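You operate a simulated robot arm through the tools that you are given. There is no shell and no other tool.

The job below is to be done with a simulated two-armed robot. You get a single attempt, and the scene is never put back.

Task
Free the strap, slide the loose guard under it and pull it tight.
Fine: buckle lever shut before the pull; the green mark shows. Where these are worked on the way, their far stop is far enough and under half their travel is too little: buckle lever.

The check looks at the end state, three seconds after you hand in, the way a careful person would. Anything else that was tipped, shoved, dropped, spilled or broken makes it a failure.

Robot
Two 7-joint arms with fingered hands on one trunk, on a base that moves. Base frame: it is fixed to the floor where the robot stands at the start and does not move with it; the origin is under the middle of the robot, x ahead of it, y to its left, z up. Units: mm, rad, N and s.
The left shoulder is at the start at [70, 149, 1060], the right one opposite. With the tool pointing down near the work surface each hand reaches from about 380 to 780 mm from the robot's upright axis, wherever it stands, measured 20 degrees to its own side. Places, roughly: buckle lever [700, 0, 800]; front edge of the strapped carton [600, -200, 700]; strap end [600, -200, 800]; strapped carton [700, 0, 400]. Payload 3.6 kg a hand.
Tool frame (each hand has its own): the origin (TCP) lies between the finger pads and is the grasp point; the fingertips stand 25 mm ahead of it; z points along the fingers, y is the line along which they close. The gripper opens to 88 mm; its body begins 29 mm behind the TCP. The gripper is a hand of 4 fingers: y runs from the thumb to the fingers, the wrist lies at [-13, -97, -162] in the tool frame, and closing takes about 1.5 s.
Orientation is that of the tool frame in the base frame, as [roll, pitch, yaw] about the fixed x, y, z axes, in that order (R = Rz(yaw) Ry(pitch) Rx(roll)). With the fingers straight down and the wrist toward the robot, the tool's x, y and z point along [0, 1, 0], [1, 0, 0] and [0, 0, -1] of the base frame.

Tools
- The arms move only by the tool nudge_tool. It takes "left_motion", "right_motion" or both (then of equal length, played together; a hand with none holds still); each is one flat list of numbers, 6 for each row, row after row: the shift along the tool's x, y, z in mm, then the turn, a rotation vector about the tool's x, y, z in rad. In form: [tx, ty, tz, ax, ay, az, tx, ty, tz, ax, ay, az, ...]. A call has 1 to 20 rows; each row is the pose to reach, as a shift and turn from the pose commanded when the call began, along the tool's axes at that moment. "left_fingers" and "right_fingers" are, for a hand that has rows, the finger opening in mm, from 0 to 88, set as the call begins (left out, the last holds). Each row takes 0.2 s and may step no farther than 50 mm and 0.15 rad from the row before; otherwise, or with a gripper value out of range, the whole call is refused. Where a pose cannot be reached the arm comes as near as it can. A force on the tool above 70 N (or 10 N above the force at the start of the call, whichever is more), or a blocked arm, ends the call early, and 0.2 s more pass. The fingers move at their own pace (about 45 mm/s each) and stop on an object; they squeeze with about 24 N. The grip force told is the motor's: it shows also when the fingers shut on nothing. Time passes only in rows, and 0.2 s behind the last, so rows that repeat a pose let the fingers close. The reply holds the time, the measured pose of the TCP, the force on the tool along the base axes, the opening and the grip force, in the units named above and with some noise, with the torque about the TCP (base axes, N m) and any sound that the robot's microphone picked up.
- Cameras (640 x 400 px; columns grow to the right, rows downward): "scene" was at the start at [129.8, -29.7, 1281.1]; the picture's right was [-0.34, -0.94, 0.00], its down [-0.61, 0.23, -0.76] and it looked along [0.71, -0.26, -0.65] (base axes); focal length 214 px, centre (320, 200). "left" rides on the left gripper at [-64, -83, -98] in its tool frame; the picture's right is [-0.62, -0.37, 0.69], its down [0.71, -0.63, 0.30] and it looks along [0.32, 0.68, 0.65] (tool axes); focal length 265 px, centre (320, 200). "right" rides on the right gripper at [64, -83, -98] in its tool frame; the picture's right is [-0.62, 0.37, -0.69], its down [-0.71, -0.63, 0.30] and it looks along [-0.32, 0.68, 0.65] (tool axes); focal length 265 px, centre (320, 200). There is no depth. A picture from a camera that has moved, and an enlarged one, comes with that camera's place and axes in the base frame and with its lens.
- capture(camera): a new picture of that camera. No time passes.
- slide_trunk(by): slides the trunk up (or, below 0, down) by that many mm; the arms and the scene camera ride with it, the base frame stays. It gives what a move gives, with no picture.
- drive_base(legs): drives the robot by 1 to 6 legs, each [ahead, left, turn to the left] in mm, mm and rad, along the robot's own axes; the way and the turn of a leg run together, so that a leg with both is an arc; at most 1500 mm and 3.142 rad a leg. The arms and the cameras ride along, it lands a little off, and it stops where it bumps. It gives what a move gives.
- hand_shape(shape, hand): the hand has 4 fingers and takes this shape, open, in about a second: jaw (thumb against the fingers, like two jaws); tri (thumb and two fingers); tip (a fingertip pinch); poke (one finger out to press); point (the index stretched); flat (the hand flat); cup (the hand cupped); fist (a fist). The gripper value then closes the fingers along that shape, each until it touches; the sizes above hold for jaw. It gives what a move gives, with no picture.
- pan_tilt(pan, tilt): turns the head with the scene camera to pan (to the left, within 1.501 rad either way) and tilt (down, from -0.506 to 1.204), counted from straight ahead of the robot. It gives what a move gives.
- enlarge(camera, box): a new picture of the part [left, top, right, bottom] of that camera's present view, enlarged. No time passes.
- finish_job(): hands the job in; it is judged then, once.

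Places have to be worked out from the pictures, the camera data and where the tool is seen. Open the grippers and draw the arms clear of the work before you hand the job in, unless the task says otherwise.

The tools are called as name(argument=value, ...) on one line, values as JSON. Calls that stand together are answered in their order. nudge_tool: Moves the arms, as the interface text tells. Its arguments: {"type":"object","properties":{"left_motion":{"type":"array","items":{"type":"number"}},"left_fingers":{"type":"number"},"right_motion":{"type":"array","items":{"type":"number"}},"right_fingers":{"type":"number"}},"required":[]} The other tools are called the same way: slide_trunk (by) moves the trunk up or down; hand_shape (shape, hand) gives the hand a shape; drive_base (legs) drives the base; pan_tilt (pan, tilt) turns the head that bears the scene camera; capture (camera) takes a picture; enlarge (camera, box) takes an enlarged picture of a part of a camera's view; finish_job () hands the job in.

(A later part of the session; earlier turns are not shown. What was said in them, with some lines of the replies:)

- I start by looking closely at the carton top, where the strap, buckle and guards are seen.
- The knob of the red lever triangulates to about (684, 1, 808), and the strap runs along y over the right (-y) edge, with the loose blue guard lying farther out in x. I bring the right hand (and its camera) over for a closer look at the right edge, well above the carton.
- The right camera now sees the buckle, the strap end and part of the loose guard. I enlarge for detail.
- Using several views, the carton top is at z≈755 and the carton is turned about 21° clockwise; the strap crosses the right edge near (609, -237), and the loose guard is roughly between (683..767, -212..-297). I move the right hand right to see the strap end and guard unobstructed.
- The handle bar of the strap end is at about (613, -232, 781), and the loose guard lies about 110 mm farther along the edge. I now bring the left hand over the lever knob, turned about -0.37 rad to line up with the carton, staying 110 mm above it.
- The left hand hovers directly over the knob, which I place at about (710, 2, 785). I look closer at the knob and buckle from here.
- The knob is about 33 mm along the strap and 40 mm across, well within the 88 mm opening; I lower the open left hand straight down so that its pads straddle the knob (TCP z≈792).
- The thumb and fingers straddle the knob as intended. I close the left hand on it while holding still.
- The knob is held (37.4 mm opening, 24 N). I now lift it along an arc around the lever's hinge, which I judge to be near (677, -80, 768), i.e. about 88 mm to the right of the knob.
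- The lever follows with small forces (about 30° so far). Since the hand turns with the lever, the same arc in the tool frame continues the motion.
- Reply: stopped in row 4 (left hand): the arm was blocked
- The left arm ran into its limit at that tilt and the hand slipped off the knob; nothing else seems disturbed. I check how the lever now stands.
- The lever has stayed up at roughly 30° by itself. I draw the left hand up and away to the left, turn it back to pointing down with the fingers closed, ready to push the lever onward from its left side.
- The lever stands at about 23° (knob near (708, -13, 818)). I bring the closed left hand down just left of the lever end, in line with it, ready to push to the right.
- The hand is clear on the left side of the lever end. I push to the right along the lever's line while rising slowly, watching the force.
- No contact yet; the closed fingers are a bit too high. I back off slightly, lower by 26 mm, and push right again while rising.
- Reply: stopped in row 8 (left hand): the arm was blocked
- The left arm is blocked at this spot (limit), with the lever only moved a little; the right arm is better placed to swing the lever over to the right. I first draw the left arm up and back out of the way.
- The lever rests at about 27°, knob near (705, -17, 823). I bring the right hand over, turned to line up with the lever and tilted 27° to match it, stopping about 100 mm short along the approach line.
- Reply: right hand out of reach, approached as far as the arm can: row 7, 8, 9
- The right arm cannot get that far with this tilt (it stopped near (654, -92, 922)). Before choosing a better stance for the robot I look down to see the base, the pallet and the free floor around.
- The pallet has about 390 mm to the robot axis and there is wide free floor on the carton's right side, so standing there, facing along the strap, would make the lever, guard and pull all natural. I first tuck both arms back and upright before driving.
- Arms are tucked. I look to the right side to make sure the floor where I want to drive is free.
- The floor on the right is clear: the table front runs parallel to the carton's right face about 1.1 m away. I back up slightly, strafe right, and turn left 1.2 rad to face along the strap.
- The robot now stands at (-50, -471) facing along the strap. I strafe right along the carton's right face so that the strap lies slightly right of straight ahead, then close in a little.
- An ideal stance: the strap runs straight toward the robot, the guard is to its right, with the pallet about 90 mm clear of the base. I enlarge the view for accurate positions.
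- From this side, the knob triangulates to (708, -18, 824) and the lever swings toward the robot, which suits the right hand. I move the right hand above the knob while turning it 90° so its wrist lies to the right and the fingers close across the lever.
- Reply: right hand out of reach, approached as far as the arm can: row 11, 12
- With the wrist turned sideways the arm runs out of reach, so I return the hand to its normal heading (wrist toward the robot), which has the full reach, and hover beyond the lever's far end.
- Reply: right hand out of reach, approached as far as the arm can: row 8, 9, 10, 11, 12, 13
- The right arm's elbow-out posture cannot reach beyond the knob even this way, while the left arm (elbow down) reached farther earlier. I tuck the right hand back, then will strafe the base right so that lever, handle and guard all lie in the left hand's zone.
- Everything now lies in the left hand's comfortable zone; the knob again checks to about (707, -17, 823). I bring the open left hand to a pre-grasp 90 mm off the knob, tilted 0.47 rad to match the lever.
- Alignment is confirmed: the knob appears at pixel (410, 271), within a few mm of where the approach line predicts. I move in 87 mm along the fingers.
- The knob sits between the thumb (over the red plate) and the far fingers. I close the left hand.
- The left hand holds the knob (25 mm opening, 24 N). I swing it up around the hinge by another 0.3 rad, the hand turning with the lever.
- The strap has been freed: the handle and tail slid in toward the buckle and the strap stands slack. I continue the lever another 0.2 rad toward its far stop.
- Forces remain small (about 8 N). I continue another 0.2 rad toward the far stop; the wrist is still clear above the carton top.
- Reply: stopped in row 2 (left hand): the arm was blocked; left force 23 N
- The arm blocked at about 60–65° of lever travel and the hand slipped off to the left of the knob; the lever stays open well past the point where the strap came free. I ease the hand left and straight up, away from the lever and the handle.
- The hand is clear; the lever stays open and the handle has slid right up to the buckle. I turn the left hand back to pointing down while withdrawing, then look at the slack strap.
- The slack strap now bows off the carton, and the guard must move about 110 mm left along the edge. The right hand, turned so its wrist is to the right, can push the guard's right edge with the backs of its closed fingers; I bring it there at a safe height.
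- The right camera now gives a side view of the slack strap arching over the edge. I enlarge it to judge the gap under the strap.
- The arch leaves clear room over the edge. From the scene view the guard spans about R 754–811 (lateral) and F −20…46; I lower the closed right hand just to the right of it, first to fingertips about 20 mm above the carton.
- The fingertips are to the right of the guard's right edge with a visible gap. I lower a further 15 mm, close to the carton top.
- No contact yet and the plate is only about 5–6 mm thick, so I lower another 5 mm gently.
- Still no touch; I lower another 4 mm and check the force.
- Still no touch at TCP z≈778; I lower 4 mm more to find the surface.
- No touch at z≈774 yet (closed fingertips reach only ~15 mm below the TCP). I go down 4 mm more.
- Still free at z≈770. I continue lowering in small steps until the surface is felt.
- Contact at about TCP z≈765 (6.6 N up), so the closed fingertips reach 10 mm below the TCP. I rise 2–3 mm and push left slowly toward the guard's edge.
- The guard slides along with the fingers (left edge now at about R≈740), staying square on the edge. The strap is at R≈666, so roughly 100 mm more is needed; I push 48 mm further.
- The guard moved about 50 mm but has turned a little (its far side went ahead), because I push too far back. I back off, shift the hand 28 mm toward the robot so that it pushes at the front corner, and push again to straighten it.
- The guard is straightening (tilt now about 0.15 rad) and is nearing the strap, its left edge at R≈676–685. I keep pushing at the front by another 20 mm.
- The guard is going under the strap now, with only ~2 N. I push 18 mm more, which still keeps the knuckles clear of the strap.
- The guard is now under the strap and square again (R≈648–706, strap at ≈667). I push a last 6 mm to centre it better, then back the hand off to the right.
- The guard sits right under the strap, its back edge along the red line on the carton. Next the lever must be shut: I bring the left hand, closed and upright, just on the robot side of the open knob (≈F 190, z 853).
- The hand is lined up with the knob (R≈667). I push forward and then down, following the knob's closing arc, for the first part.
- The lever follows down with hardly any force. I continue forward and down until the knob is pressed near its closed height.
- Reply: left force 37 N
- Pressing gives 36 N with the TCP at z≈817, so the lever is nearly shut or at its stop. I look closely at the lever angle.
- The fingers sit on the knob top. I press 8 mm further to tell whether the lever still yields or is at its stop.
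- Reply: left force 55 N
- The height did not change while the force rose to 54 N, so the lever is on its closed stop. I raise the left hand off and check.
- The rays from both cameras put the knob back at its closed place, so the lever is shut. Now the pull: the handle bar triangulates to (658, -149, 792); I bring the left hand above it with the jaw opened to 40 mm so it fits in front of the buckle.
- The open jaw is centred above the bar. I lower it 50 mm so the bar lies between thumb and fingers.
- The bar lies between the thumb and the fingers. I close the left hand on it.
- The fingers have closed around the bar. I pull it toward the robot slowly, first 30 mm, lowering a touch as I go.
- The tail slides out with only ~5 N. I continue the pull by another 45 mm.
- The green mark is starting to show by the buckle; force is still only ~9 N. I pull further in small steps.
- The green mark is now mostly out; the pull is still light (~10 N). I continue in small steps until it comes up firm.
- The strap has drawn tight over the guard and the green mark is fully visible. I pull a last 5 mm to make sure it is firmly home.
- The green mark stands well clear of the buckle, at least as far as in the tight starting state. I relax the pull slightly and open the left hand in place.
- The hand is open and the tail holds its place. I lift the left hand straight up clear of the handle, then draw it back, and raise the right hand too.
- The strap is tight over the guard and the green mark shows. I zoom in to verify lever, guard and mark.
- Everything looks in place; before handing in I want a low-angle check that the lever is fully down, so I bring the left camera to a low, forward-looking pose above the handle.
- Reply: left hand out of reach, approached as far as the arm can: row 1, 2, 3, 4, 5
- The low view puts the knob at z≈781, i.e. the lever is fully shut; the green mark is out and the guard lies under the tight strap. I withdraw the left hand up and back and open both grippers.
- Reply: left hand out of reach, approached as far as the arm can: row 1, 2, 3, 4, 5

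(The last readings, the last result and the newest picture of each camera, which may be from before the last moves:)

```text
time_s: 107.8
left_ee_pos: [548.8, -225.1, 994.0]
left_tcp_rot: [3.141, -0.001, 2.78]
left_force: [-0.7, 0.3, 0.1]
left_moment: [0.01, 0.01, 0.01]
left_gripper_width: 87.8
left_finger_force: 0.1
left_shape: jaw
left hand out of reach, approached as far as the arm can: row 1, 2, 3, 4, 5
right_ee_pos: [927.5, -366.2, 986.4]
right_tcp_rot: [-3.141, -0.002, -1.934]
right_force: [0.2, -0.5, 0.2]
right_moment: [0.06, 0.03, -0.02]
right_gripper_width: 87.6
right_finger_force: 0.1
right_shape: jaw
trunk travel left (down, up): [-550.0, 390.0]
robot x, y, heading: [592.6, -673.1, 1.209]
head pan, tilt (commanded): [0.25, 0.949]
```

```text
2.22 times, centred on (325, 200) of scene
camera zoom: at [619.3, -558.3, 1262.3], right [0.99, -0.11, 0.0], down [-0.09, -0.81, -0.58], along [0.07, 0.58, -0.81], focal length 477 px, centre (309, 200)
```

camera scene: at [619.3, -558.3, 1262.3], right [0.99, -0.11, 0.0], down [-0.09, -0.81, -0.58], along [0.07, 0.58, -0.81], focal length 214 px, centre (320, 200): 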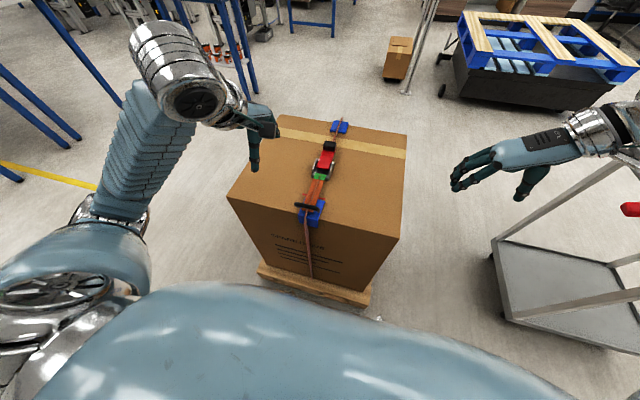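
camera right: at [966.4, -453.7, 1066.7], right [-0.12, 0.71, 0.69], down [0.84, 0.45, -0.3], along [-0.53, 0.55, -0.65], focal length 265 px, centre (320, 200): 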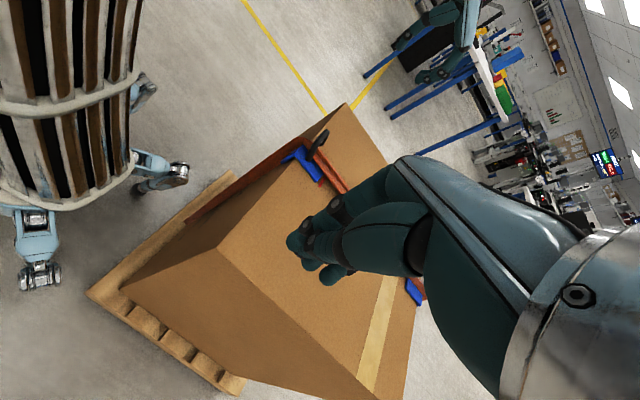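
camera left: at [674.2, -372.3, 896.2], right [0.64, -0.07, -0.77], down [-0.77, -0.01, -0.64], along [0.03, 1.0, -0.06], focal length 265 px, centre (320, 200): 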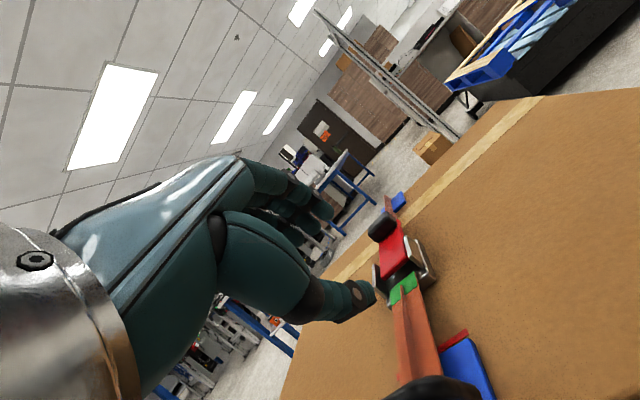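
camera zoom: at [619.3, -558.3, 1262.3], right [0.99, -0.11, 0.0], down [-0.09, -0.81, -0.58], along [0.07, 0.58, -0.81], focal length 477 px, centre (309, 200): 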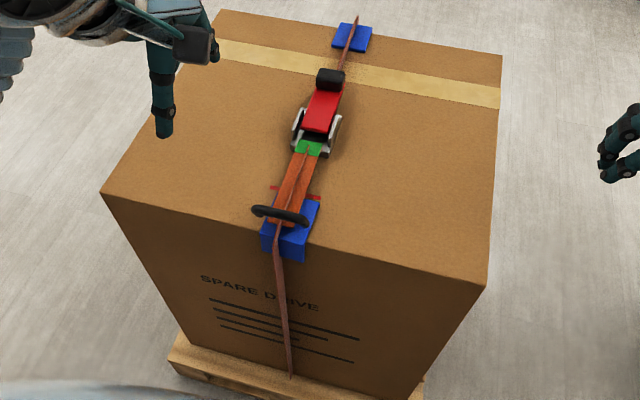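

All is as required: lever shut, guard under the tight strap, green mark showing, hands open and clear above the work, nothing else disturbed. I hand the job in.

finish_job()

```text
The job is handed in.
```

I handed the job in with the strap tight over the guard and the buckle lever shut. The result of the check has not come back.

- **Lever:** I opened it to about 60–65°, well past the point where the strap came free, but the arm blocked before I could confirm the far stop. I then shut it before pulling. A last low-angle view put the knob at its closed height.
- **Guard:** It sits square under the strap at the right edge, with its back edge along the red line on the carton. It is roughly centred, about 4 mm right of the strap's centre line.
- **Strap:** I pulled the strap end until the strap drew tight over the guard. The green mark shows fully, at least as far out as at the start. There was no hard stop at the end of the pull; it still needed only about 11 N when I stopped.
- **Surroundings:** I drove the base round to the carton's right side. From the pictures, nothing else was moved or touched. Both hands are open and clear above the carton.
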